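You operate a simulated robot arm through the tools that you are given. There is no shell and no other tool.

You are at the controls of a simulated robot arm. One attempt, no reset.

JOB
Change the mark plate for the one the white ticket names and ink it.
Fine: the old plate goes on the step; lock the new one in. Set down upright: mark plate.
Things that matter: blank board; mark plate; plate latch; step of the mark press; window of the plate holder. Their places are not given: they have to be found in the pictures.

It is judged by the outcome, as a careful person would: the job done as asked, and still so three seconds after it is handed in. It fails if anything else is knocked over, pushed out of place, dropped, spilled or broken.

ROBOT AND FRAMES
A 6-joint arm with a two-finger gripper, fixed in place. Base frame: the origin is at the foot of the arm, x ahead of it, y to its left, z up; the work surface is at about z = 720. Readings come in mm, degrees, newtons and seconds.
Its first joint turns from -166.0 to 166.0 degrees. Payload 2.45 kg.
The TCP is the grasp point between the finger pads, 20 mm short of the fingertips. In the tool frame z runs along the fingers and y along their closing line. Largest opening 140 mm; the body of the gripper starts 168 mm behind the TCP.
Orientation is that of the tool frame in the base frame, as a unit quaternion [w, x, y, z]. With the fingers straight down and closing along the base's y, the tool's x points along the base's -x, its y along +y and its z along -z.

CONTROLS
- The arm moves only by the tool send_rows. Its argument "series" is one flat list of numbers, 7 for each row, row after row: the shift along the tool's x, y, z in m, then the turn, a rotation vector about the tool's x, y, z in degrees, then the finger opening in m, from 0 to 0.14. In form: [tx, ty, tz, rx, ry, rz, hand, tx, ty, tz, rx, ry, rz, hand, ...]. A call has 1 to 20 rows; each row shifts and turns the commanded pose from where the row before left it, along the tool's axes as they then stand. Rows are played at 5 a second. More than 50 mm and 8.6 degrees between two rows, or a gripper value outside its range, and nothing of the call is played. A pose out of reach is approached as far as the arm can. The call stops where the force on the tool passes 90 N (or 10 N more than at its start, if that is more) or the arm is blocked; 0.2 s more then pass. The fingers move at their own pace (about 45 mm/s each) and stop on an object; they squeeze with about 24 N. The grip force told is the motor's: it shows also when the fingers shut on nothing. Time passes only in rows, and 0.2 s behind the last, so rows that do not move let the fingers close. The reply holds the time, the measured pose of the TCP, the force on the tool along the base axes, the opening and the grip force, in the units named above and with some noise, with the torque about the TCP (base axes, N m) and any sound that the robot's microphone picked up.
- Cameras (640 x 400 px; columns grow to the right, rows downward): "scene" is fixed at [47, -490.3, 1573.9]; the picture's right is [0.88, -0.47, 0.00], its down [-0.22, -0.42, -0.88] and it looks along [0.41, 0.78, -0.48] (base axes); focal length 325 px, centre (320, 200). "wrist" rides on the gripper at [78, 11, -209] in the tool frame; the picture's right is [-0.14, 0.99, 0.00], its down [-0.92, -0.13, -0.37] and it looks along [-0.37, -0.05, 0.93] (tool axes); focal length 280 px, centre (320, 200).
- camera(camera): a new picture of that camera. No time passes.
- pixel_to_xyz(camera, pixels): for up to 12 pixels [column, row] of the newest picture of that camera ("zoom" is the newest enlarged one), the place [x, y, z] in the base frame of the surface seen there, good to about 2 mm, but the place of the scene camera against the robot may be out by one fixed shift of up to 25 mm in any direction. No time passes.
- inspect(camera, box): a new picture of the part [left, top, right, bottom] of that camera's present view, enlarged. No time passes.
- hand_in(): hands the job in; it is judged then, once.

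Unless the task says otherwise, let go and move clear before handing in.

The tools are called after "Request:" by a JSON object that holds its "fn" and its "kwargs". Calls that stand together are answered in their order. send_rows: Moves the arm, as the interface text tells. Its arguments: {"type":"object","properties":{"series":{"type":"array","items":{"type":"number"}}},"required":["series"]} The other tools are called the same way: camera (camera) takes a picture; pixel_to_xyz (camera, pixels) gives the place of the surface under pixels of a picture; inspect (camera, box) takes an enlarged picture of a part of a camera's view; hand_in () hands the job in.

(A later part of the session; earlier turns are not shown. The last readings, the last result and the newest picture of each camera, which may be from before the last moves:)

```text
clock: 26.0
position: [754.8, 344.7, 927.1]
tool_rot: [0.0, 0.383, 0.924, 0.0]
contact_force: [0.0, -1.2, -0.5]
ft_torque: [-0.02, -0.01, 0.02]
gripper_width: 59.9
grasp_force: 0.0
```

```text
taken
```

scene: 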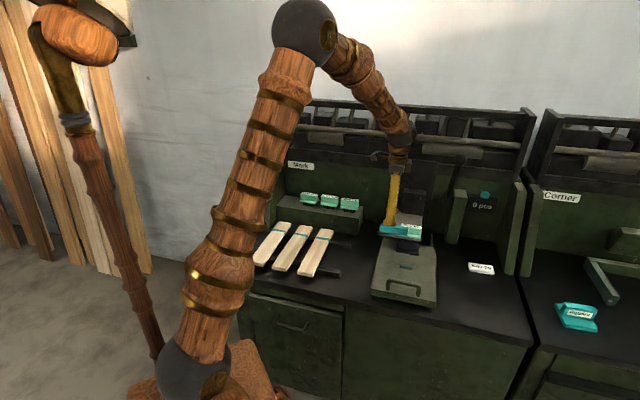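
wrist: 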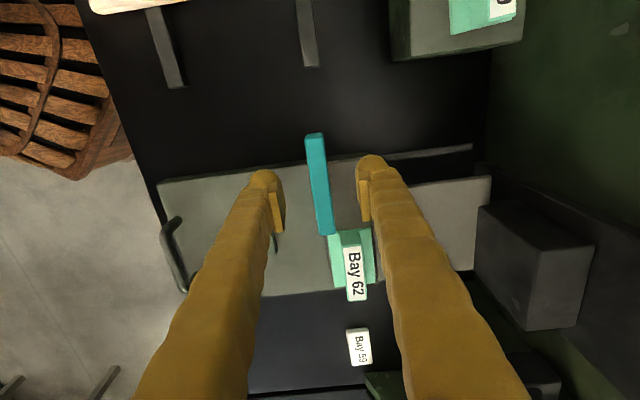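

The latch is released and clear. I'll move above the Bay 62 block (s 412, t 800) and verify the alignment.

Request:
{"fn": "send_rows", "kwargs": {"series": [-0.0305, 0.00575, 0, 0, 0, 0, 0.06, -0.0305, 0.00575, 0, 0, 0, 0, 0.06, -0.0305, 0.00575, 0, 0, 0, 0, 0.06, -0.0305, 0.00575, 0, 0, 0, 0, 0.06, 0, 0, 0.02, 0, 0, 0, 0.06, 0, 0, 0, 0, 0, 0, 0.06]}}

Request:
{"fn": "camera", "kwargs": {"camera": "wrist"}}

Request:
{"fn": "inspect", "kwargs": {"camera": "wrist", "box": [260, 110, 400, 270]}}

Request:
{"fn": "pixel_to_xyz", "kwargs": {"camera": "wrist", "pixels": [[310, 170], [325, 170], [318, 200], [333, 200], [322, 225], [337, 222], [300, 200], [345, 200]]}}

```text
clock: 27.4
position: [855.2, 273.9, 907.8]
tool_rot: [-0.001, 0.383, 0.924, 0.0]
contact_force: [0.3, 0.0, -0.6]
ft_torque: [0.0, -0.02, 0.01]
gripper_width: 60.1
grasp_force: 0.1
```

```text
taken
```

wrist: 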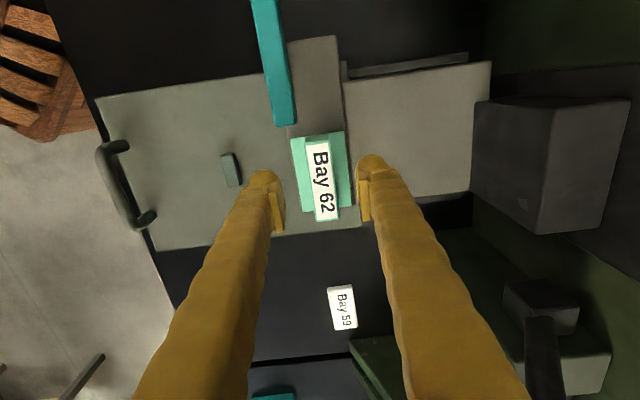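

```text
2.50 times, centred on (330, 190) of wrist
```

zoom: 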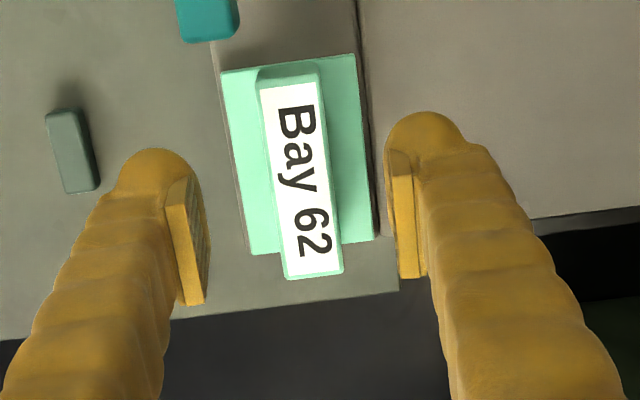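

```text
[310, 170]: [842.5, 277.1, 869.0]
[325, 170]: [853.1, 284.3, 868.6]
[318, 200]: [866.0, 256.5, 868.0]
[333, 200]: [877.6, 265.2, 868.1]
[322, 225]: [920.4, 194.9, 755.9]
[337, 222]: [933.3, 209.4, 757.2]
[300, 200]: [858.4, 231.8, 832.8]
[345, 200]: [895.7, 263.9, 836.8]
```

Request:
{"fn": "pixel_to_xyz", "kwargs": {"camera": "zoom", "pixels": [[262, 95], [318, 85], [290, 272], [340, 266], [273, 180], [330, 175], [228, 80], [352, 65], [250, 245], [372, 235], [268, 75], [315, 268]]}}

Request:
{"fn": "inspect", "kwargs": {"camera": "scene", "box": [370, 170, 450, 260]}}

```text
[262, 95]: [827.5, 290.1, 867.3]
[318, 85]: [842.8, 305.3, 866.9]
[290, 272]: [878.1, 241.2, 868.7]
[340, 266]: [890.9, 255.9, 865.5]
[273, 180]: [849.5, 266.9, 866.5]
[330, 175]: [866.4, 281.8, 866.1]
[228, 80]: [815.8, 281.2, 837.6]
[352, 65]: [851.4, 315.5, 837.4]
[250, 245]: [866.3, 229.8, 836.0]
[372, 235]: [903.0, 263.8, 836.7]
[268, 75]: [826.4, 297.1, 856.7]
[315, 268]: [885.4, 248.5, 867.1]
```

```text
4.44 times, centred on (410, 215) of scene
```

zoom: 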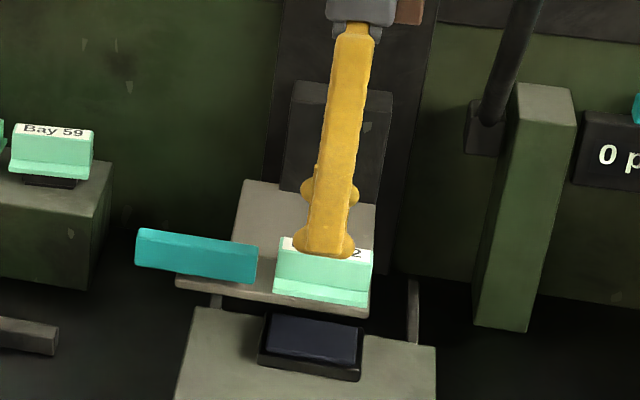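

The block is centred at s 412.5, t 800.7, and is well aligned. I'll shift +1.5/+2 mm, lower to z≈861 (tips just above the flange) and close.

Request:
{"fn": "send_rows", "kwargs": {"series": [-0.0013, 0.0022, 0.015, 0, 0, 0, 0.06, 0, 0, 0.015, 0, 0, 0, 0.06, 0, 0, 0.012, 0, 0, 0, 0.06, 0, 0, 0.005, 0, 0, 0, 0.06, 0, 0, 0, 0, 0, 0, 0.06]}}

Request:
{"fn": "send_rows", "kwargs": {"series": [0, 0, 0, 0, 0, 0, 0.045, 0, 0, 0, 0, 0, 0, 0.03, 0, 0, 0, 0, 0, 0, 0.02, 0, 0, 0, 0, 0, 0, 0.015, 0, 0, 0, 0, 0, 0, 0.015]}}

Request:
{"fn": "camera", "kwargs": {"camera": "wrist"}}

```text
clock: 28.6
position: [860.0, 275.5, 861.0]
tool_rot: [0.0, 0.383, 0.924, 0.0]
contact_force: [0.6, -0.5, 0.4]
ft_torque: [0.01, 0.02, 0.02]
gripper_width: 60.0
grasp_force: 0.0
```

```text
clock: 29.8
position: [859.3, 274.7, 862.0]
tool_rot: [0.0, 0.382, 0.924, 0.0]
contact_force: [-0.7, -1.3, 0.0]
ft_torque: [0.01, 0.02, 0.02]
gripper_width: 22.7
grasp_force: 24.3
```

```text
taken
```

wrist: 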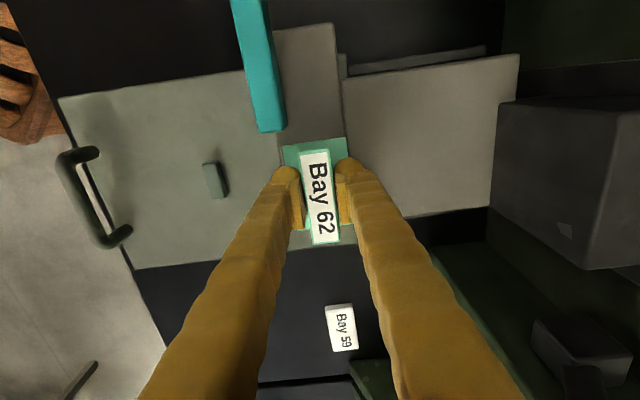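

The plate is gripped at 22.7 mm with 24 N. I'll lift straight up slowly out of the window.

Request:
{"fn": "send_rows", "kwargs": {"series": [0, 0, -0.004, 0, 0, 0, 0.01, 0, 0, -0.006, 0, 0, 0, 0.01, 0, 0, -0.008, 0, 0, 0, 0.01, 0, 0, -0.01, 0, 0, 0, 0.01, 0, 0, 0, 0, 0, 0, 0.01]}}

Request:
{"fn": "camera", "kwargs": {"camera": "wrist"}}

Request:
{"fn": "inspect", "kwargs": {"camera": "scene", "box": [370, 170, 450, 260]}}

```text
clock: 31.0
position: [858.5, 275.0, 889.6]
tool_rot: [0.0, 0.382, 0.924, 0.0]
contact_force: [-0.1, -0.7, -2.5]
ft_torque: [0.0, -0.02, 0.02]
gripper_width: 23.1
grasp_force: 24.3
```

```text
taken
```

wrist: 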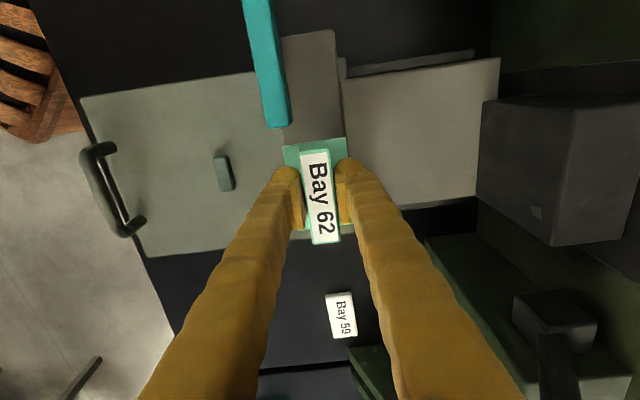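

```text
4.44 times, centred on (410, 215) of scene
```

zoom: 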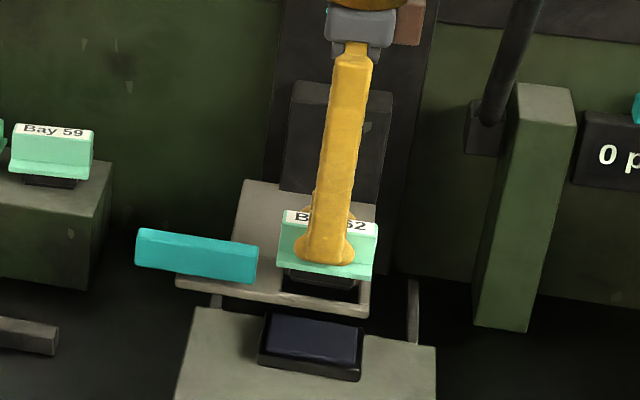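

The plate came out cleanly with its stamp clear of the window. Before crossing to the step, I'll measure the back structure above the step so the gripper body keeps clear of it.

Request:
{"fn": "pixel_to_xyz", "kwargs": {"camera": "scene", "pixels": [[350, 175], [350, 165], [350, 158], [350, 152], [350, 146], [350, 140], [350, 135], [350, 131], [350, 127], [350, 120], [350, 112], [350, 108]]}}

Request:
{"fn": "pixel_to_xyz", "kwargs": {"camera": "scene", "pixels": [[295, 180], [295, 172], [295, 163], [295, 155], [295, 148], [295, 140], [295, 132], [295, 128], [295, 124], [295, 118], [295, 108], [295, 100]]}}

Request:
{"fn": "inspect", "kwargs": {"camera": "scene", "box": [260, 90, 400, 240]}}

```text
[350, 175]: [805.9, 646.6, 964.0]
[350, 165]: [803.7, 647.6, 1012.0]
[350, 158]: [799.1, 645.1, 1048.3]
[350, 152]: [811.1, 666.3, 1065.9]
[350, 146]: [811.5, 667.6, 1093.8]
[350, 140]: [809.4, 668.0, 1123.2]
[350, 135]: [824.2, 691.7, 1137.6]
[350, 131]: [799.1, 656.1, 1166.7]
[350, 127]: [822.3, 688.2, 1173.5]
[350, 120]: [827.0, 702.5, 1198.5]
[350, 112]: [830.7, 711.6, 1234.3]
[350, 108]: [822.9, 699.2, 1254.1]
```

```text
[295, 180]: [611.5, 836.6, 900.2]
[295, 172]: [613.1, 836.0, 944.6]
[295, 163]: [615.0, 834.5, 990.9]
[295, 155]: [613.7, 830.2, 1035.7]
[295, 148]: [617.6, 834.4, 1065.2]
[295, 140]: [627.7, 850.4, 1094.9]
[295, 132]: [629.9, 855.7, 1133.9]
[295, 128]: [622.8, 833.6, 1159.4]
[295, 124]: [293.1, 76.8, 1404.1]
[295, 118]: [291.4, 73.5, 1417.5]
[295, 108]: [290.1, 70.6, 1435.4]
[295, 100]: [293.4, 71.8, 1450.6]
```

```text
2.67 times, centred on (330, 165) of scene
```

zoom: 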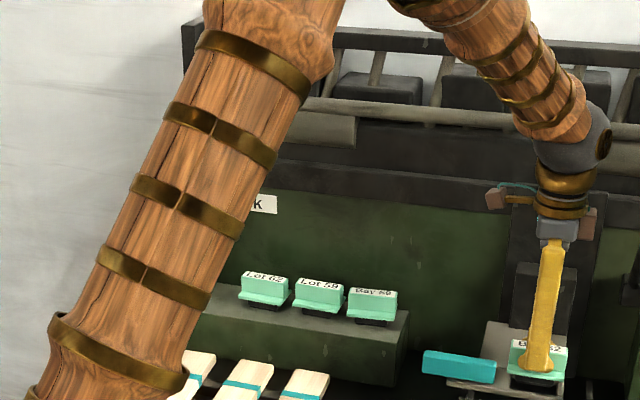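

The beam front is at t≈1018, so the gripper body (t up to about 1005) clears it. I'll lift further and carry the old plate left, over to the free end of the step.

Request:
{"fn": "send_rows", "kwargs": {"series": [0, 0, -0.03, 0, 0, 0, 0.01, 0, 0, -0.03, 0, 0, 0, 0.01, 0.035, 0.004, 0, 0, 0, 0, 0.01, 0.035, 0.008, 0, 0, 0, 0, 0.01, 0.035, 0.008, 0, 0, 0, 0, 0.01, 0.035, 0.008, 0, 0, 0, 0, 0.01, 0.035, 0.008, 0, 0, 0, 0, 0.01, 0.035, 0.008, 0, 0, 0, 0, 0.01, 0.035, 0.008, 0, 0, 0, 0, 0.01, 0.035, 0.008, 0, 0, 0, 0, 0.01, 0.035, 0.008, 0, 0, 0, 0, 0.01, 0.035, 0.008, 0, 0, 0, 0, 0.01, 0, 0, 0, 0, 0, 0, 0.01]}}

Request:
{"fn": "camera", "kwargs": {"camera": "wrist"}}

Request:
{"fn": "camera", "kwargs": {"camera": "scene"}}

```text
clock: 33.8
position: [663.5, 575.2, 949.9]
tool_rot: [0.0, 0.383, 0.924, 0.0]
contact_force: [0.1, 0.3, -3.2]
ft_torque: [-0.02, 0.02, 0.0]
gripper_width: 23.1
grasp_force: 23.9
```

```text
taken
```

wrist: 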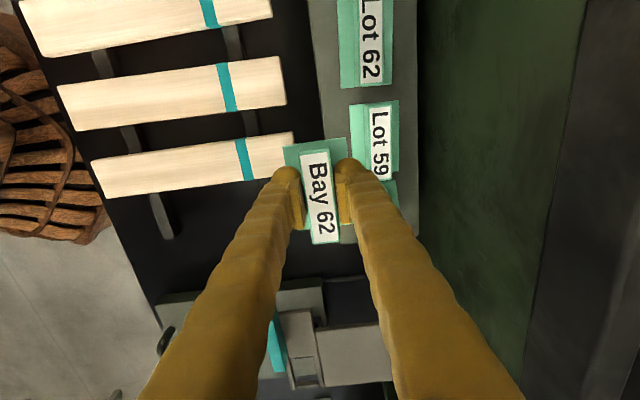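

```text
taken
```

scene: 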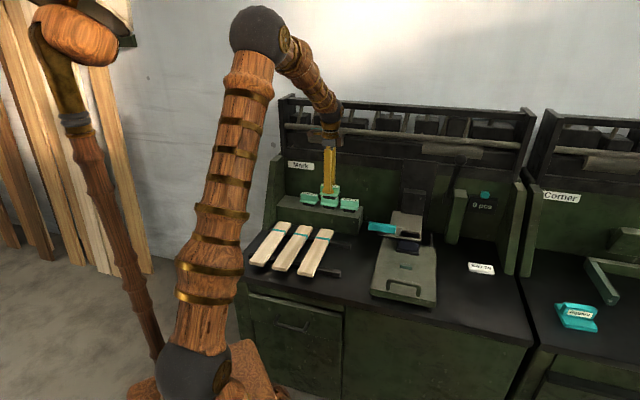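

The plate is held steady at s 62. I'll continue to s=-145, t=934, then check the free spot before lowering.

Request:
{"fn": "send_rows", "kwargs": {"series": [0.0346, 0.0097, 0, 0, 0, 0, 0.01, 0.0346, 0.0097, 0, 0, 0, 0, 0.01, 0.0346, 0.0097, 0, 0, 0, 0, 0.01, 0.0346, 0.0097, 0, 0, 0, 0, 0.01, 0.0346, 0.0097, 0, 0, 0, 0, 0.01, 0.0344, 0.0097, 0, 0, 0, 0, 0.01, 0, 0, 0, 0, 0, 0, 0.01]}}

Request:
{"fn": "camera", "kwargs": {"camera": "wrist"}}

Request:
{"fn": "camera", "kwargs": {"camera": "scene"}}

Request:
{"fn": "inspect", "kwargs": {"camera": "scene", "box": [250, 90, 390, 240]}}

```text
clock: 35.4
position: [559.2, 764.6, 949.9]
tool_rot: [0.0, 0.383, 0.924, 0.0]
contact_force: [-0.2, 0.6, -3.0]
ft_torque: [0.02, 0.01, 0.02]
gripper_width: 23.2
grasp_force: 23.7
```

```text
taken
```

wrist: 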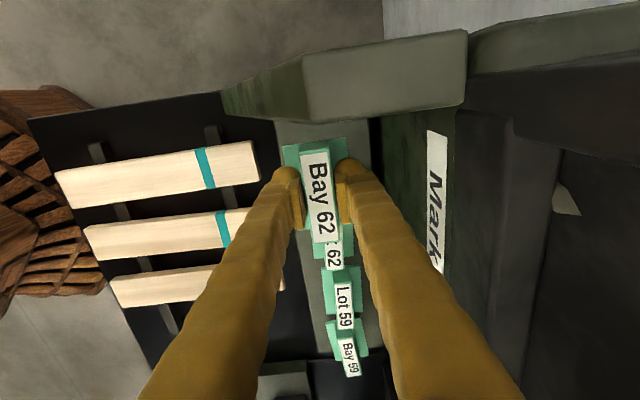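

```text
taken
```

scene: 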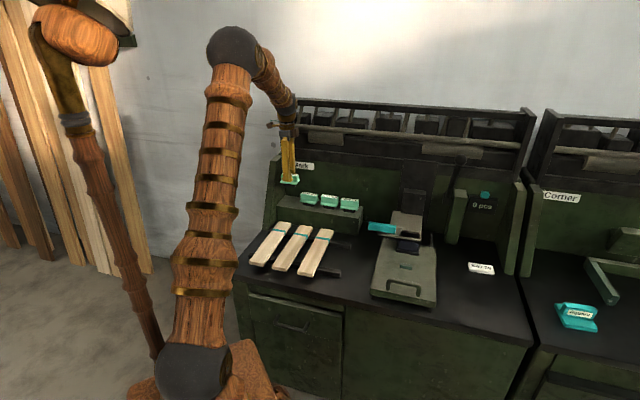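

```text
2.67 times, centred on (320, 165) of scene
```

zoom: 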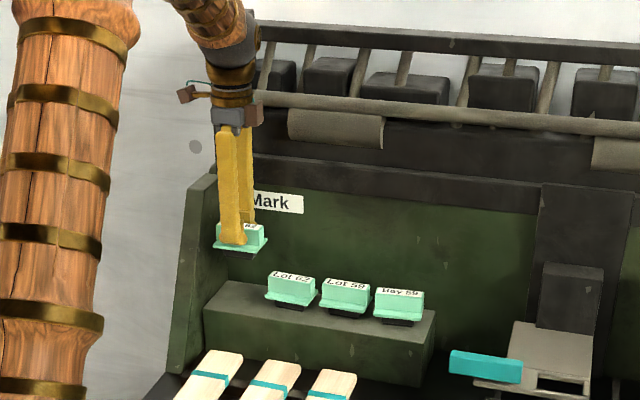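

The plate is above the free end of the step. I'll measure the side wall and the step around the drop spot before descending.

Request:
{"fn": "pixel_to_xyz", "kwargs": {"camera": "wrist", "pixels": [[320, 60], [400, 50], [450, 80], [320, 110], [400, 105], [460, 100], [290, 130], [360, 140], [300, 145], [350, 245], [335, 235], [365, 170]]}}

Request:
{"fn": "inspect", "kwargs": {"camera": "wrist", "box": [260, 80, 400, 260]}}

```text
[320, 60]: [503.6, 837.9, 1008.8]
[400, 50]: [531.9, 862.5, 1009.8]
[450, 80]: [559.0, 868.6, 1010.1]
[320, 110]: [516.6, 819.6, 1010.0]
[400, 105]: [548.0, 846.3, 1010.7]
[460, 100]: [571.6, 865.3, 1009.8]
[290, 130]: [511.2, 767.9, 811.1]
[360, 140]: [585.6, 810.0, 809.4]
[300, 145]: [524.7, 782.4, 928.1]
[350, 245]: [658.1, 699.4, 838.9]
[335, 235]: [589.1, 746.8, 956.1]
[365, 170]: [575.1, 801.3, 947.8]
```

```text
2.22 times, centred on (330, 170) of wrist
```

zoom: 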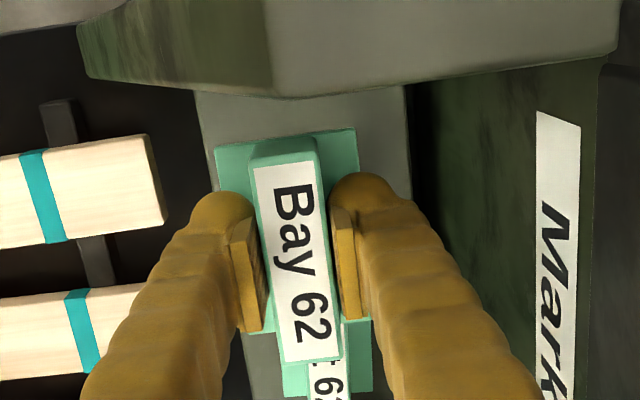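

The wall top is at z 1010, with its inner face at s≈-210, so there's room. I'll shift 3 mm left, 2 mm forward, and lower to just above the step.

Request:
{"fn": "send_rows", "kwargs": {"series": [0.003, -0.002, 0.02, 0, 0, 0, 0.01, 0, 0, 0.02, 0, 0, 0, 0.01, 0, 0, 0.02, 0, 0, 0, 0.01, 0, 0, 0.014, 0, 0, 0, 0.01, 0, 0, 0.006, 0, 0, 0, 0.01, 0, 0, 0, 0, 0, 0, 0.01]}}

Request:
{"fn": "camera", "kwargs": {"camera": "wrist"}}

Request:
{"fn": "inspect", "kwargs": {"camera": "scene", "box": [260, 130, 370, 230]}}

```text
clock: 36.8
position: [555.8, 764.4, 869.9]
tool_rot: [-0.001, 0.383, 0.924, -0.001]
contact_force: [0.4, -0.1, -3.5]
ft_torque: [-0.01, 0.01, 0.01]
gripper_width: 23.2
grasp_force: 24.1
```

```text
taken
```

wrist: 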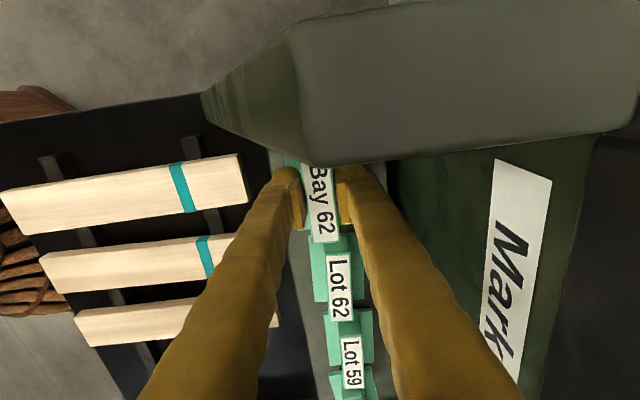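

```text
4.00 times, centred on (315, 180) of scene
```

zoom: 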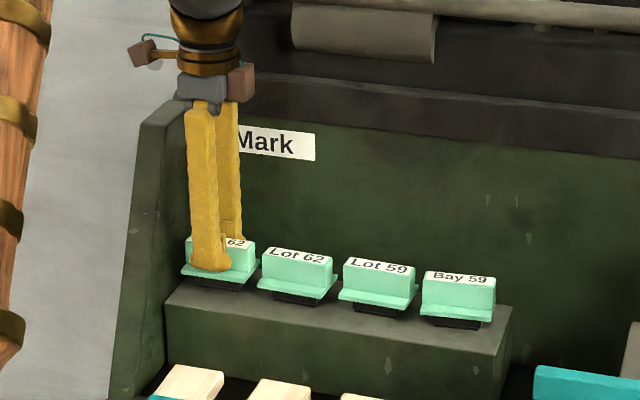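

The held plate looks close to Lot 62 in the picture, so I'll measure that gap before setting down.

Request:
{"fn": "inspect", "kwargs": {"camera": "wrist", "box": [270, 150, 390, 330]}}

Request:
{"fn": "pixel_to_xyz", "kwargs": {"camera": "wrist", "pixels": [[313, 242], [337, 238], [313, 250], [354, 242], [330, 262], [345, 258], [316, 300], [360, 296], [332, 318], [350, 316]]}}

```text
2.22 times, centred on (330, 240) of wrist
```

zoom: 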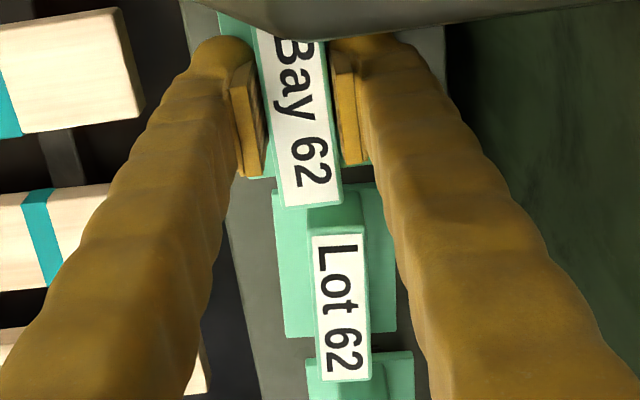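

```text
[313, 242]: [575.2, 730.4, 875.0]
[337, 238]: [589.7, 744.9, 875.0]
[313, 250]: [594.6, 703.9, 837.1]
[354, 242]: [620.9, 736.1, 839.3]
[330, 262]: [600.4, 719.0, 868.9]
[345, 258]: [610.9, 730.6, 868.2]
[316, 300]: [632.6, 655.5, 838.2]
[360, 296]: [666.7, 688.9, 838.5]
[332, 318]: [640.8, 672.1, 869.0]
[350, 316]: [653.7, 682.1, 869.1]
```

There's about a 17 mm gap to Lot 62 (its left edge is near s -92 and my plate's right edge is at -110), which is fine. I'll lower slowly until the plate touches the step.

Request:
{"fn": "send_rows", "kwargs": {"series": [0, 0, 0.003, 0, 0, 0, 0.01, 0, 0, 0.002, 0, 0, 0, 0.01, 0, 0, 0.001, 0, 0, 0, 0.01, 0, 0, 0, 0, 0, 0, 0.01]}}

```text
clock: 37.8
position: [555.3, 763.4, 863.6]
tool_rot: [-0.001, 0.383, 0.924, 0.0]
contact_force: [0.1, -0.3, -3.9]
ft_torque: [-0.01, 0.0, 0.0]
gripper_width: 23.0
grasp_force: 24.1
```

Request:
{"fn": "send_rows", "kwargs": {"series": [0, 0, 0.001, 0, 0, 0, 0.01, 0, 0, 0, 0, 0, 0, 0.01]}}

```text
clock: 38.4
position: [556.2, 764.1, 862.5]
tool_rot: [0.0, 0.383, 0.924, 0.002]
contact_force: [-3.3, -4.0, 13.8]
ft_torque: [-0.12, 0.03, -0.01]
gripper_width: 22.9
grasp_force: 24.1
```

The plate touched the step at z 862.5 (13.8 N upward). I'll release and rise straight up.

Request:
{"fn": "send_rows", "kwargs": {"series": [0, 0, 0, 0, 0, 0, 0.03, 0, 0, 0, 0, 0, 0, 0.05, 0, 0, 0, 0, 0, 0, 0.06, 0, 0, -0.01, 0, 0, 0, 0.06, 0, 0, -0.03, 0, 0, 0, 0.06, 0, 0, -0.04, 0, 0, 0, 0.06, 0, 0, 0, 0, 0, 0, 0.06]}}

Request:
{"fn": "camera", "kwargs": {"camera": "wrist"}}

Request:
{"fn": "inspect", "kwargs": {"camera": "scene", "box": [260, 130, 370, 230]}}

```text
clock: 40.0
position: [556.2, 764.4, 939.5]
tool_rot: [-0.001, 0.383, 0.924, 0.0]
contact_force: [0.6, 0.2, 0.4]
ft_torque: [0.01, -0.02, -0.04]
gripper_width: 60.0
grasp_force: 0.2
```

```text
taken
```

wrist: 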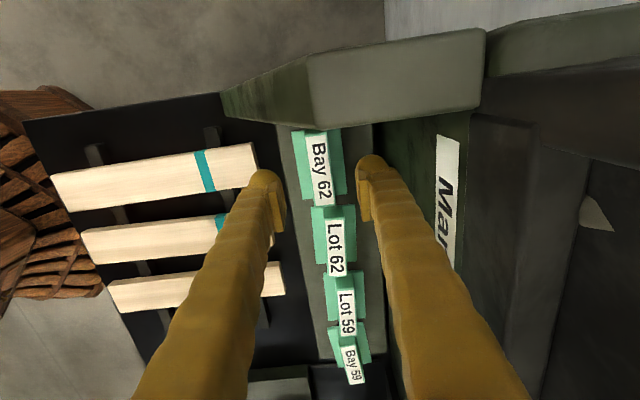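

```text
4.00 times, centred on (315, 180) of scene
```

zoom: 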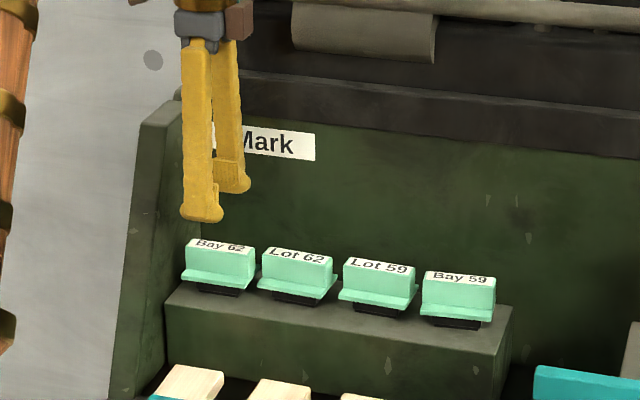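

Bay 62 stands upright on the step with gaps on both sides. Next I'll move above the Bay 59 plate and look straight down at it.

Request:
{"fn": "send_rows", "kwargs": {"series": [-0.0356, 0, 0, 0, 0, 0, 0.06, -0.0356, 0, 0, 0, 0, 0, 0.06, -0.0356, 0, 0, 0, 0, 0, 0.06, -0.0356, 0, 0, 0, 0, 0, 0.06, -0.0356, 0, 0, 0, 0, 0, 0.06, -0.0356, 0, 0, 0, 0, 0, 0.06, -0.0356, 0, 0, 0, 0, 0, 0.06, -0.0356, 0, 0.03, 0, 0, -5.0, 0.06, 0, 0, 0, 0, 0, 0, 0.06]}}

Request:
{"fn": "camera", "kwargs": {"camera": "wrist"}}

Request:
{"fn": "inspect", "kwargs": {"camera": "wrist", "box": [260, 110, 400, 270]}}

```text
clock: 42.0
position: [759.6, 561.8, 910.9]
tool_rot: [0.0, 0.341, 0.94, 0.0]
contact_force: [-0.2, 0.1, 0.4]
ft_torque: [0.02, 0.02, -0.01]
gripper_width: 60.2
grasp_force: 0.1
```

```text
taken
```

wrist: 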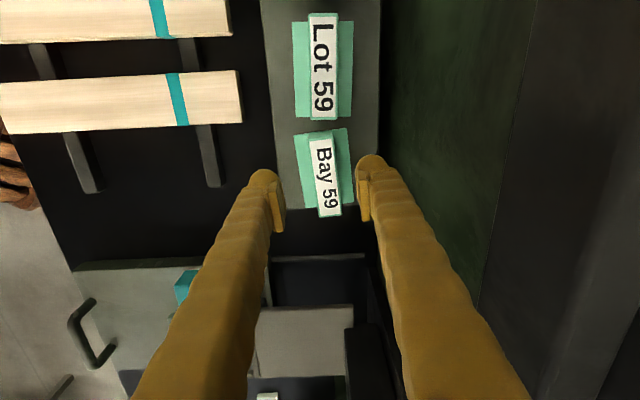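

```text
2.50 times, centred on (330, 190) of wrist
```

zoom: 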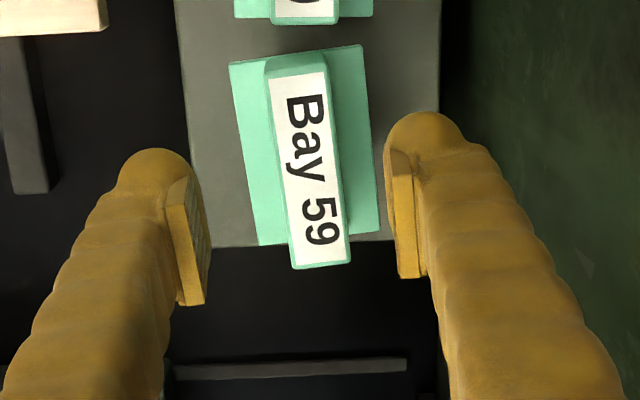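

Request:
{"fn": "pixel_to_xyz", "kwargs": {"camera": "zoom", "pixels": [[269, 85], [325, 75], [295, 262], [348, 256], [281, 170], [338, 165], [234, 70], [358, 55], [262, 238], [376, 228], [272, 68], [320, 60]]}}

```text
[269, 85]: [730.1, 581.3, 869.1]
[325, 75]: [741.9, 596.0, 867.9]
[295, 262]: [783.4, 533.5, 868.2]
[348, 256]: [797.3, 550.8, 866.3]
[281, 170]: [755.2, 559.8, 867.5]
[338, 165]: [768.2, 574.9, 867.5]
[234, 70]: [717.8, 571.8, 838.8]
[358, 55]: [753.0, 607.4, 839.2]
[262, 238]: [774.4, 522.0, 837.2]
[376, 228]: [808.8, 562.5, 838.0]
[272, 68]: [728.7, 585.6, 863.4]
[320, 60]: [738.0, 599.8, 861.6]
```

The Bay 59 plate's centre is at (763.4, 565.7) and its yaw is matched within half a degree. I'll shift +5.4 mm along the closing line, descend to z≈862.5 and close.

Request:
{"fn": "send_rows", "kwargs": {"series": [-0.0004, 0.0054, 0.015, 0, 0, 0, 0.06, 0, 0, 0.015, 0, 0, 0, 0.06, 0, 0, 0.012, 0, 0, 0, 0.06, 0, 0, 0.006, 0, 0, 0, 0.06, 0, 0, 0, 0, 0, 0, 0.06]}}

Request:
{"fn": "camera", "kwargs": {"camera": "wrist"}}

```text
clock: 43.2
position: [761.8, 565.2, 865.3]
tool_rot: [0.001, 0.342, 0.94, 0.0]
contact_force: [0.4, 0.4, 0.4]
ft_torque: [0.02, 0.03, 0.0]
gripper_width: 60.2
grasp_force: 0.1
```

```text
taken
```

wrist: 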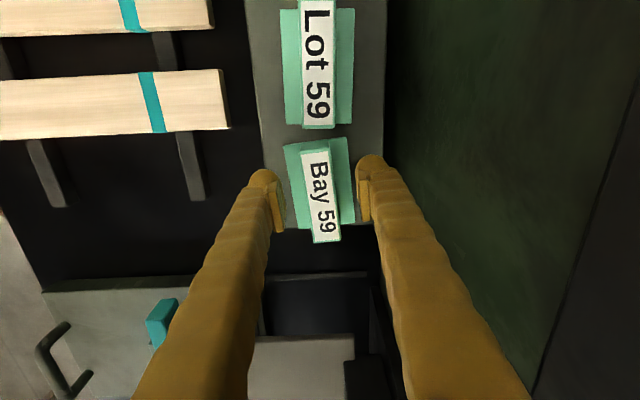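

Request:
{"fn": "send_rows", "kwargs": {"series": [0, 0, 0.0025, 0, 0, 0, 0.06, 0, 0, 0, 0, 0, 0, 0.045, 0, 0, 0, 0, 0, 0, 0.03, 0, 0, 0, 0, 0, 0, 0.02, 0, 0, 0, 0, 0, 0, 0.01, 0, 0, 0, 0, 0, 0, 0.01]}}

Request:
{"fn": "camera", "kwargs": {"camera": "wrist"}}

```text
clock: 44.6
position: [762.1, 566.2, 861.7]
tool_rot: [0.001, 0.342, 0.94, 0.0]
contact_force: [1.5, -0.1, 0.9]
ft_torque: [0.0, -0.01, -0.01]
gripper_width: 22.9
grasp_force: 23.3
```

```text
taken
```

wrist: 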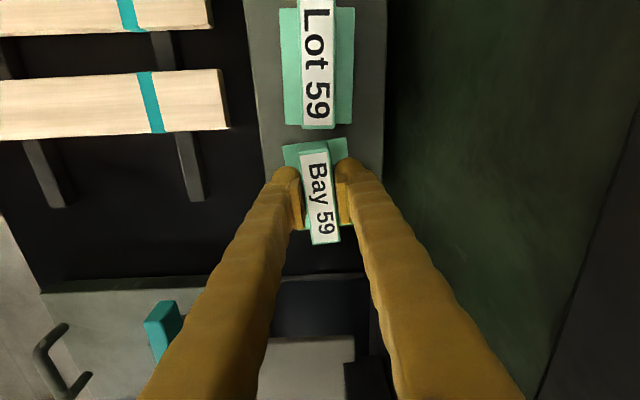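

Bay 59 is gripped at 22.9 mm. I'll lift it straight up.

Request:
{"fn": "send_rows", "kwargs": {"series": [0, 0, -0.005, 0, 0, 0, 0.01, 0, 0, -0.01, 0, 0, 0, 0.01, 0, 0, -0.02, 0, 0, 0, 0.01, 0, 0, -0.025, 0, 0, 0, 0.01, 0, 0, -0.025, 0, 0, 0, 0.01, 0, 0, 0, 0, 0, 5.0, 0.01, 0, 0, 0, 0, 0, 0, 0.01]}}

Request:
{"fn": "camera", "kwargs": {"camera": "wrist"}}

Request:
{"fn": "inspect", "kwargs": {"camera": "scene", "box": [260, 130, 440, 260]}}

```text
clock: 46.2
position: [759.4, 566.3, 946.3]
tool_rot: [0.0, 0.383, 0.924, 0.0]
contact_force: [-0.2, 0.3, -3.9]
ft_torque: [-0.01, 0.04, 0.03]
gripper_width: 23.2
grasp_force: 24.0
```

```text
taken
```

wrist: 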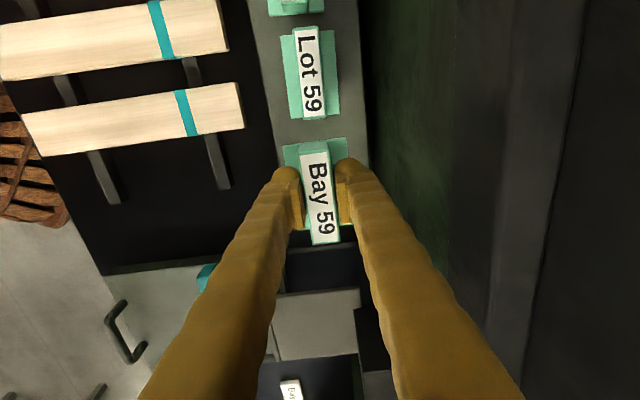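

```text
3.08 times, centred on (350, 195) of scene
```

zoom: 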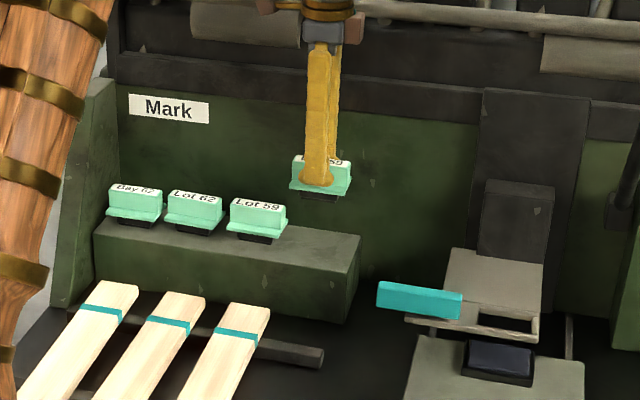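

Bay 59 is held and level. I'll measure where the plate sits relative to the TCP, and measure the empty window with the scene camera.

Request:
{"fn": "inspect", "kwargs": {"camera": "wrist", "box": [270, 130, 370, 260]}}

Request:
{"fn": "pixel_to_xyz", "kwargs": {"camera": "wrist", "pixels": [[313, 242], [337, 238], [301, 156], [326, 152], [287, 150], [344, 142]]}}

Request:
{"fn": "inspect", "kwargs": {"camera": "scene", "box": [380, 200, 440, 250]}}

```text
3.08 times, centred on (320, 195) of wrist
```

zoom: 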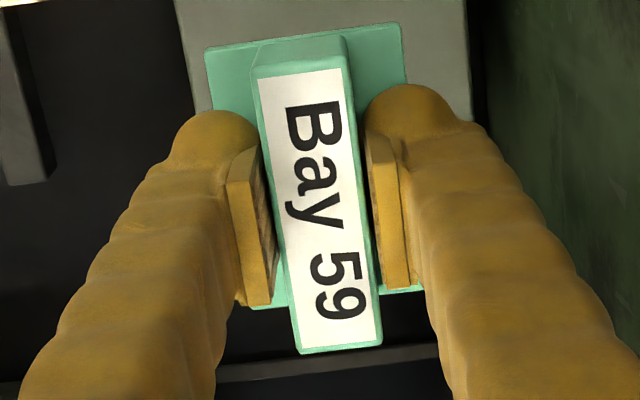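

```text
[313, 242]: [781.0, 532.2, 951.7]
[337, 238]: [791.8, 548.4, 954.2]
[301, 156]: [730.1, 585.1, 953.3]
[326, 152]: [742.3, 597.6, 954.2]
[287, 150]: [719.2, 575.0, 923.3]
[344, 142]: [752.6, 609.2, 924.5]
```

```text
8.00 times, centred on (410, 225) of scene
```

zoom: 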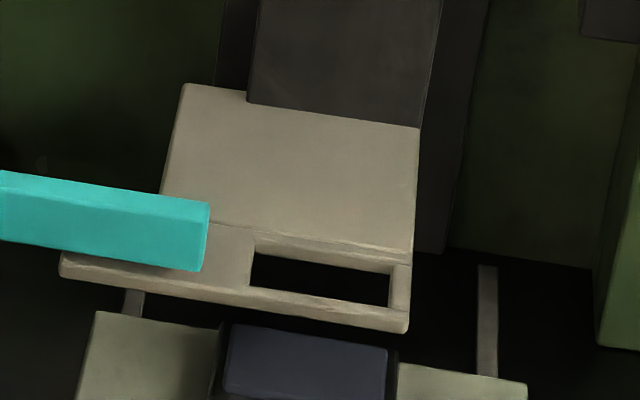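

The grip offset matches what I had with Bay 62: the flange corners sit at the same pixels, (283,147) and (346,138). I'll measure the window rim in the scene zoom to cross-check.

Request:
{"fn": "pixel_to_xyz", "kwargs": {"camera": "zoom", "pixels": [[256, 243], [393, 260], [396, 285], [246, 268], [300, 297], [350, 304], [405, 290], [405, 325], [185, 90], [412, 245], [320, 247], [70, 262]]}}

Request:
{"fn": "pixel_to_xyz", "kwargs": {"camera": "scene", "pixels": [[400, 213], [415, 217], [395, 225], [435, 190], [400, 246], [412, 248], [403, 242], [405, 262], [330, 200], [310, 197], [288, 193], [481, 268]]}}

```text
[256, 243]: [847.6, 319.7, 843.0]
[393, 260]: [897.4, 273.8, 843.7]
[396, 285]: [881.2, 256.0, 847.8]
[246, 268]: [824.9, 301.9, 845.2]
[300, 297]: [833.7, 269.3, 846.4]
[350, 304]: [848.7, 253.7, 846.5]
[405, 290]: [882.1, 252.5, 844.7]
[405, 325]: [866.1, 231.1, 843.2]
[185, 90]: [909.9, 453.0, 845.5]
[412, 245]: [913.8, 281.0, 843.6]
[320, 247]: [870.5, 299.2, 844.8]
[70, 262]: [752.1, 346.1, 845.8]
```

```text
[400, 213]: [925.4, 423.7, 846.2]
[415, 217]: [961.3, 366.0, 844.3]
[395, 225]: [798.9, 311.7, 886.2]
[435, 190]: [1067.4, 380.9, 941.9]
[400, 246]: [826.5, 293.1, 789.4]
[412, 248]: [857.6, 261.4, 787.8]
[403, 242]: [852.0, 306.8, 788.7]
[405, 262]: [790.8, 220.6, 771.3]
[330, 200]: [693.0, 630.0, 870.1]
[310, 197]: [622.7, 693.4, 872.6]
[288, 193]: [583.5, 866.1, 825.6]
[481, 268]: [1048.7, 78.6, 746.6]
```

The window is centred with where Bay 62's flange sat, so I'll use the same TCP location (859,275). I'll carry the plate forward, then right, staying high.

Request:
{"fn": "send_rows", "kwargs": {"series": [0, -0.0338, 0, 0, 0, 0, 0.01, 0, -0.0338, 0, 0, 0, 0, 0.01, 0, -0.0338, 0, 0, 0, 0, 0.01, 0, -0.0338, 0, 0, 0, 0, 0.01, -0.0346, 0, 0, 0, 0, 0, 0.01, -0.0346, 0, 0, 0, 0, 0, 0.01, -0.0346, 0, 0, 0, 0, 0, 0.01, -0.0346, 0, 0, 0, 0, 0, 0.01, -0.0346, 0, 0, 0, 0, 0, 0.01, -0.0346, 0, 0, 0, 0, 0, 0.01, -0.0346, 0, 0, 0, 0, 0, 0.01, -0.0343, 0, 0, 0, 0, 0, 0.01, 0, 0, 0, 0, 0, 0, 0.01, 0, 0, 0, 0, 0, 0, 0.01]}}

Request:
{"fn": "camera", "kwargs": {"camera": "wrist"}}

Request:
{"fn": "inspect", "kwargs": {"camera": "scene", "box": [370, 170, 450, 260]}}

```text
clock: 49.2
position: [863.3, 274.3, 947.2]
tool_rot: [-0.001, 0.383, 0.924, 0.0]
contact_force: [0.0, 0.9, -2.9]
ft_torque: [-0.01, 0.0, 0.02]
gripper_width: 23.0
grasp_force: 23.8
```

```text
taken
```

wrist: 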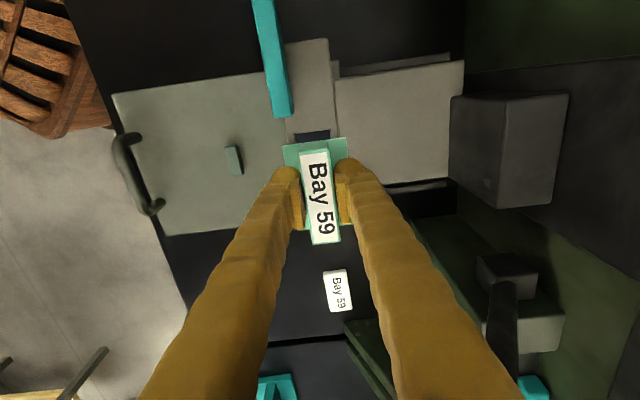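

```text
4.44 times, centred on (410, 215) of scene
```

zoom: 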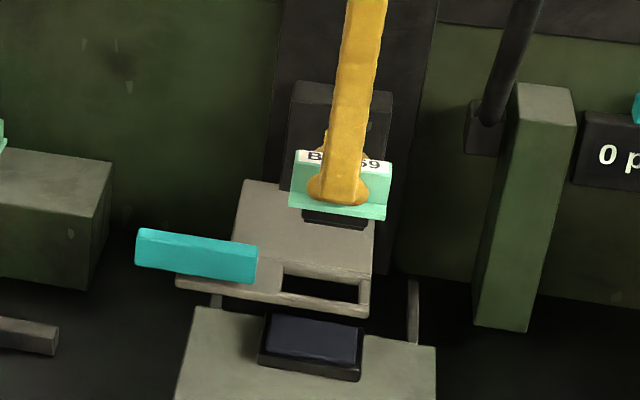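

The reading is a few mm off the target in s and t. I'll take another reading to average out the noise and measure the window in the wrist view (around (315,137)).

Request:
{"fn": "send_rows", "kwargs": {"series": [0, 0, 0, 0, 0, 0, 0.01]}}

Request:
{"fn": "send_rows", "kwargs": {"series": [0, 0, 0, 0, 0, 0, 0.01]}}

Request:
{"fn": "inspect", "kwargs": {"camera": "wrist", "box": [270, 110, 370, 250]}}

Request:
{"fn": "pixel_to_xyz", "kwargs": {"camera": "wrist", "pixels": [[313, 242], [337, 238], [287, 150], [344, 142], [295, 128], [330, 126], [292, 138], [333, 134], [312, 133], [299, 60], [268, 112], [291, 115]]}}

```text
clock: 49.6
position: [863.2, 274.7, 947.8]
tool_rot: [0.001, 0.383, 0.924, 0.0]
contact_force: [-0.5, 0.7, -3.0]
ft_torque: [-0.02, -0.02, 0.02]
gripper_width: 23.3
grasp_force: 23.9
```

```text
clock: 50.0
position: [863.4, 275.5, 947.1]
tool_rot: [0.001, 0.383, 0.924, 0.0]
contact_force: [0.2, 0.4, -3.2]
ft_torque: [-0.01, -0.02, 0.03]
gripper_width: 23.1
grasp_force: 23.6
```

```text
2.86 times, centred on (320, 180) of wrist
```

zoom: 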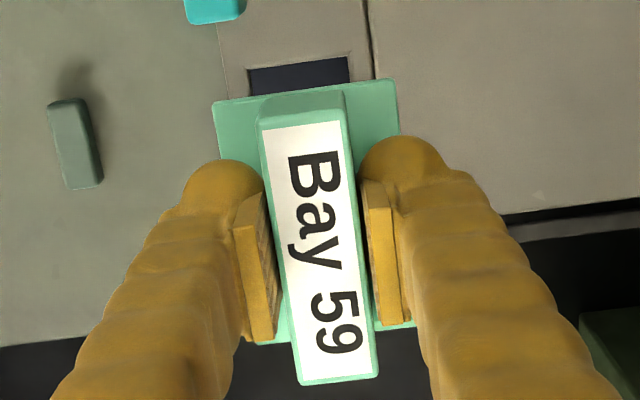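

```text
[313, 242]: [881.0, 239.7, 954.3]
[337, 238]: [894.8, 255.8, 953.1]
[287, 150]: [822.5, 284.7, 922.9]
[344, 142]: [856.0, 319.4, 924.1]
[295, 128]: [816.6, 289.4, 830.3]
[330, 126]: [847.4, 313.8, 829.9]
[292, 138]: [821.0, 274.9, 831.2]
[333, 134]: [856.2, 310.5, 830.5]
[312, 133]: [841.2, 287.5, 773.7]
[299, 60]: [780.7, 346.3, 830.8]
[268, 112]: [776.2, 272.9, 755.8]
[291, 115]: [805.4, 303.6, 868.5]
```

The averaged reading is (863.3, 274.8). The target from the earlier pick is s≈413.1, t≈801.5, so I'll shift -3.2 mm in s and in t, then descend to just above the window.

Request:
{"fn": "send_rows", "kwargs": {"series": [0.0032, -0.0032, 0.015, 0, 0, 0, 0.01, 0, 0, 0.015, 0, 0, 0, 0.01, 0, 0, 0.015, 0, 0, 0, 0.01, 0, 0, 0.008, 0, 0, 0, 0.01, 0, 0, 0.003, 0, 0, 0, 0.01, 0, 0, 0, 0, 0, 0, 0.01]}}

Request:
{"fn": "send_rows", "kwargs": {"series": [0, 0, 0, 0, 0, 0, 0.01]}}

Request:
{"fn": "inspect", "kwargs": {"camera": "wrist", "box": [270, 110, 370, 250]}}

Request:
{"fn": "inspect", "kwargs": {"camera": "scene", "box": [380, 190, 440, 250]}}

```text
clock: 51.4
position: [857.1, 275.0, 889.7]
tool_rot: [0.001, 0.383, 0.924, 0.0]
contact_force: [0.0, 0.5, -3.4]
ft_torque: [0.0, 0.02, -0.06]
gripper_width: 22.9
grasp_force: 23.7
```

```text
clock: 51.8
position: [856.7, 275.0, 890.4]
tool_rot: [0.0, 0.383, 0.924, 0.0]
contact_force: [-0.2, -0.4, -2.6]
ft_torque: [0.01, -0.01, -0.01]
gripper_width: 23.1
grasp_force: 24.5
```

```text
2.86 times, centred on (320, 180) of wrist
```

zoom: 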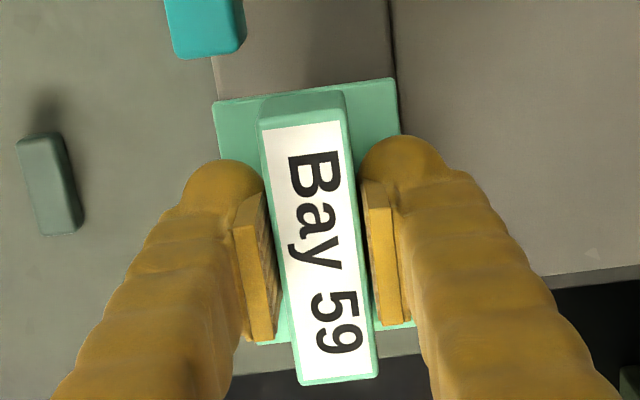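

```text
6.67 times, centred on (410, 220) of scene
```

zoom: 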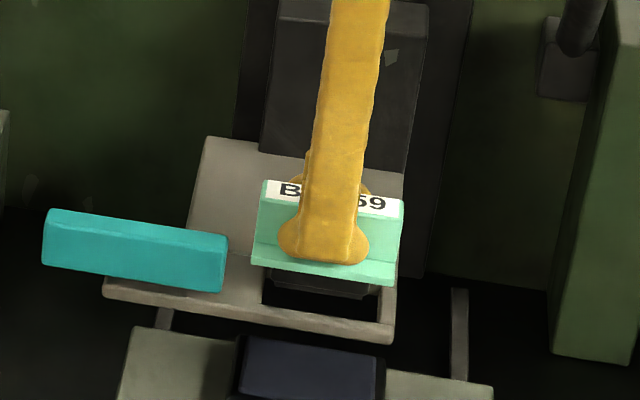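

The reading is now (856.9, 275.0). At the Bay 62 lift at this same height it was (858.5, 275.0). I'll compare the full wrist picture with that earlier one.

Request:
{"fn": "camera", "kwargs": {"camera": "wrist"}}

```text
taken
```

wrist: 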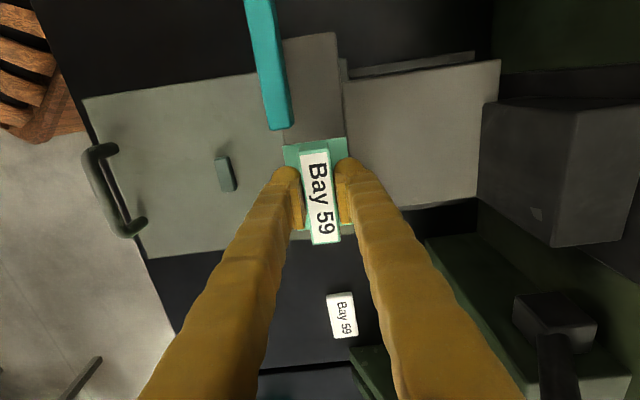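

The background moved about 1–2 px right and down compared with the earlier picture, which agrees with the readings: I need about +1.1 mm in s and t. I'll apply that and lower slowly into the window.

Request:
{"fn": "send_rows", "kwargs": {"series": [-0.0011, 0.0011, 0, 0, 0, 0, 0.01, 0, 0, 0.003, 0, 0, 0, 0.01, 0, 0, 0.003, 0, 0, 0, 0.01, 0, 0, 0, 0, 0, 0, 0.01]}}

Request:
{"fn": "send_rows", "kwargs": {"series": [0, 0, 0.002, 0, 0, 0, 0.01, 0, 0, 0.002, 0, 0, 0, 0.01, 0, 0, 0, 0, 0, 0, 0.01]}}

```text
clock: 52.8
position: [857.9, 275.4, 884.0]
tool_rot: [0.0, 0.382, 0.924, 0.0]
contact_force: [0.3, -0.7, -3.3]
ft_torque: [0.0, 0.0, 0.01]
gripper_width: 23.2
grasp_force: 23.8
```

```text
clock: 53.6
position: [858.3, 276.4, 880.0]
tool_rot: [0.0, 0.383, 0.924, 0.0]
contact_force: [0.7, -0.3, -3.3]
ft_torque: [0.03, -0.03, -0.01]
gripper_width: 22.8
grasp_force: 23.5
```

There's no contact at z 880 and the stamp should be just entering the window. I'll continue down gently.

Request:
{"fn": "send_rows", "kwargs": {"series": [0, 0, 0.002, 0, 0, 0, 0.01, 0, 0, 0.002, 0, 0, 0, 0.01, 0, 0, 0.002, 0, 0, 0, 0.01, 0, 0, 0, 0, 0, 0, 0.01]}}

Request:
{"fn": "inspect", "kwargs": {"camera": "scene", "box": [380, 190, 440, 250]}}

```text
clock: 54.6
position: [857.6, 275.9, 874.8]
tool_rot: [0.0, 0.382, 0.924, 0.001]
contact_force: [0.3, -0.5, -3.8]
ft_torque: [0.01, 0.03, -0.01]
gripper_width: 23.0
grasp_force: 24.4
```

```text
6.67 times, centred on (410, 220) of scene
```

zoom: 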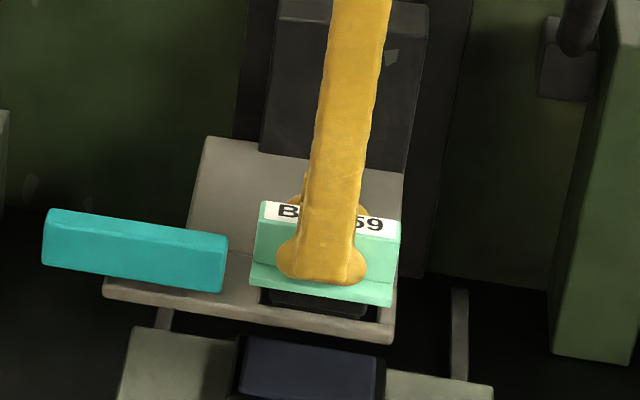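

The stamp is in the window with no side force. I'll continue to the seat at about z 861.

Request:
{"fn": "send_rows", "kwargs": {"series": [0, 0, 0.003, 0, 0, 0, 0.01, 0, 0, 0.003, 0, 0, 0, 0.01, 0, 0, 0.003, 0, 0, 0, 0.01, 0, 0, 0.002, 0, 0, 0, 0.01, 0, 0, 0, 0, 0, 0, 0.01]}}

```text
clock: 55.8
position: [856.6, 275.1, 863.3]
tool_rot: [0.0, 0.383, 0.924, 0.0]
contact_force: [-0.8, -0.2, -3.0]
ft_torque: [-0.02, 0.01, 0.03]
gripper_width: 23.0
grasp_force: 23.7
```

Request:
{"fn": "send_rows", "kwargs": {"series": [0, 0, 0.001, 0, 0, 0, 0.01, 0, 0, 0.001, 0, 0, 0, 0.01, 0, 0, 0, 0, 0, 0, 0.01]}}

```text
clock: 56.6
position: [857.3, 275.5, 860.6]
tool_rot: [-0.001, 0.382, 0.924, 0.001]
contact_force: [0.4, -0.5, -2.5]
ft_torque: [0.02, 0.01, 0.01]
gripper_width: 23.2
grasp_force: 23.7
```

Request:
{"fn": "send_rows", "kwargs": {"series": [0, 0, 0.001, 0, 0, 0, 0.01, 0, 0, 0, 0, 0, 0, 0.01]}}

```text
clock: 57.2
position: [857.5, 275.1, 860.5]
tool_rot: [0.001, 0.383, 0.924, 0.0]
contact_force: [-1.9, 0.0, 4.2]
ft_torque: [-0.22, 0.12, -0.03]
gripper_width: 22.9
grasp_force: 24.0
```

First contact at the seat. I'll lower a touch more so it's fully seated, then check with the camera.

Request:
{"fn": "send_rows", "kwargs": {"series": [0, 0, 0.0007, 0, 0, 0, 0.01, 0, 0, 0, 0, 0, 0, 0.01]}}

Request:
{"fn": "inspect", "kwargs": {"camera": "scene", "box": [380, 190, 440, 250]}}

Request:
{"fn": "camera", "kwargs": {"camera": "wrist"}}

```text
clock: 57.8
position: [857.2, 275.3, 859.5]
tool_rot: [0.0, 0.382, 0.924, 0.0]
contact_force: [-4.0, 1.1, 10.4]
ft_torque: [0.03, 0.0, -0.01]
gripper_width: 23.0
grasp_force: 23.8
```

```text
6.67 times, centred on (410, 220) of scene
```

zoom: 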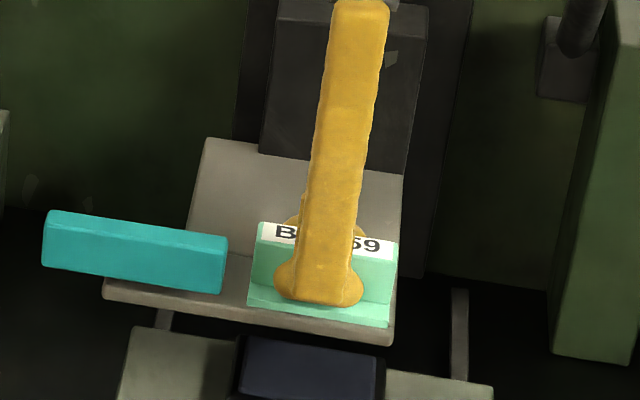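

```text
taken
```

wrist: 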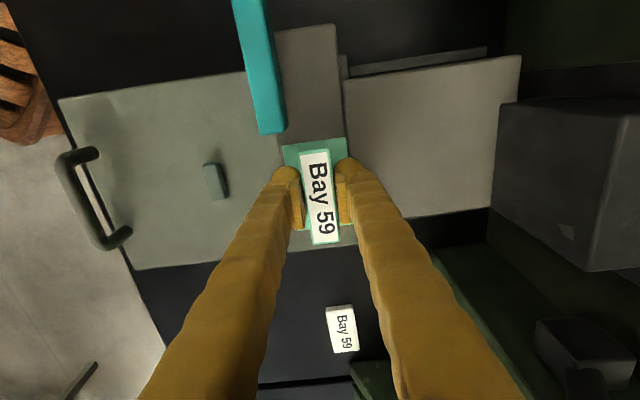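

The plate is seated flush (torque gone, 10 N down). I'll release and rise, then go back over the latch.

Request:
{"fn": "send_rows", "kwargs": {"series": [0, 0, 0, 0, 0, 0, 0.03, 0, 0, 0, 0, 0, 0, 0.05, 0, 0, 0, 0, 0, 0, 0.06, 0, 0, -0.01, 0, 0, 0, 0.06, 0, 0, -0.03, 0, 0, 0, 0.06, 0, 0, -0.025, 0, 0, 0, 0.06, 0.0305, -0.006, 0, 0, 0, 0, 0.06, 0.0305, -0.006, 0, 0, 0, 0, 0.06, 0.0305, -0.006, 0, 0, 0, 0, 0.06, 0.0305, -0.006, 0, 0, 0, 0, 0.06, 0, 0, 0, 0, 0, 0, 0.06]}}

Request:
{"fn": "camera", "kwargs": {"camera": "wrist"}}

Request:
{"fn": "inspect", "kwargs": {"camera": "wrist", "box": [270, 110, 400, 300]}}

Request:
{"fn": "inspect", "kwargs": {"camera": "scene", "box": [380, 190, 440, 250]}}

```text
clock: 60.2
position: [753.7, 345.4, 925.3]
tool_rot: [0.0, 0.382, 0.924, 0.001]
contact_force: [0.3, -0.2, 0.0]
ft_torque: [0.03, -0.01, -0.01]
gripper_width: 60.2
grasp_force: 0.2
```

```text
taken
```

wrist: 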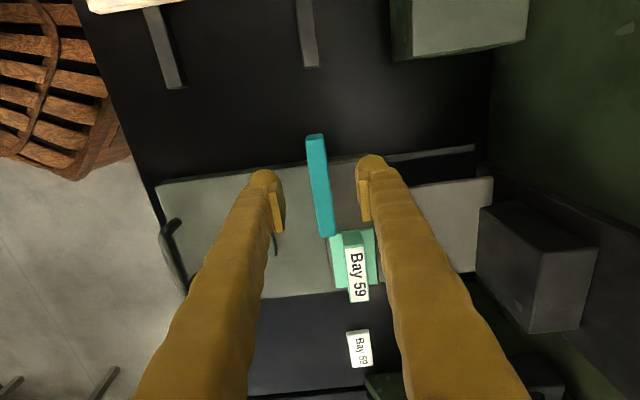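

```text
2.11 times, centred on (335, 205) of wrist
```

zoom: 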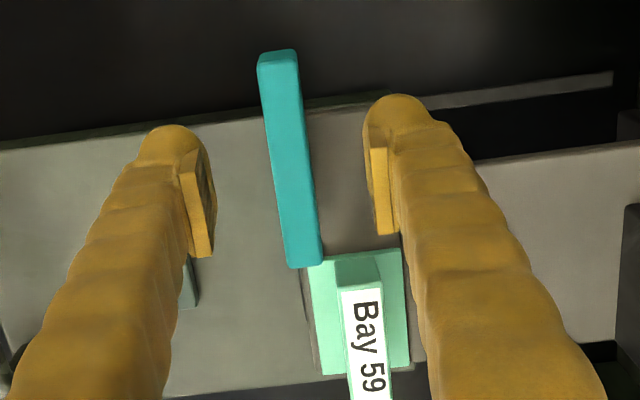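

```text
6.67 times, centred on (410, 220) of scene
```

zoom: 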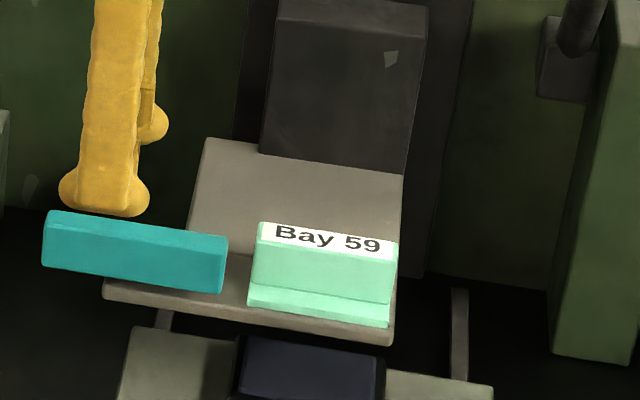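

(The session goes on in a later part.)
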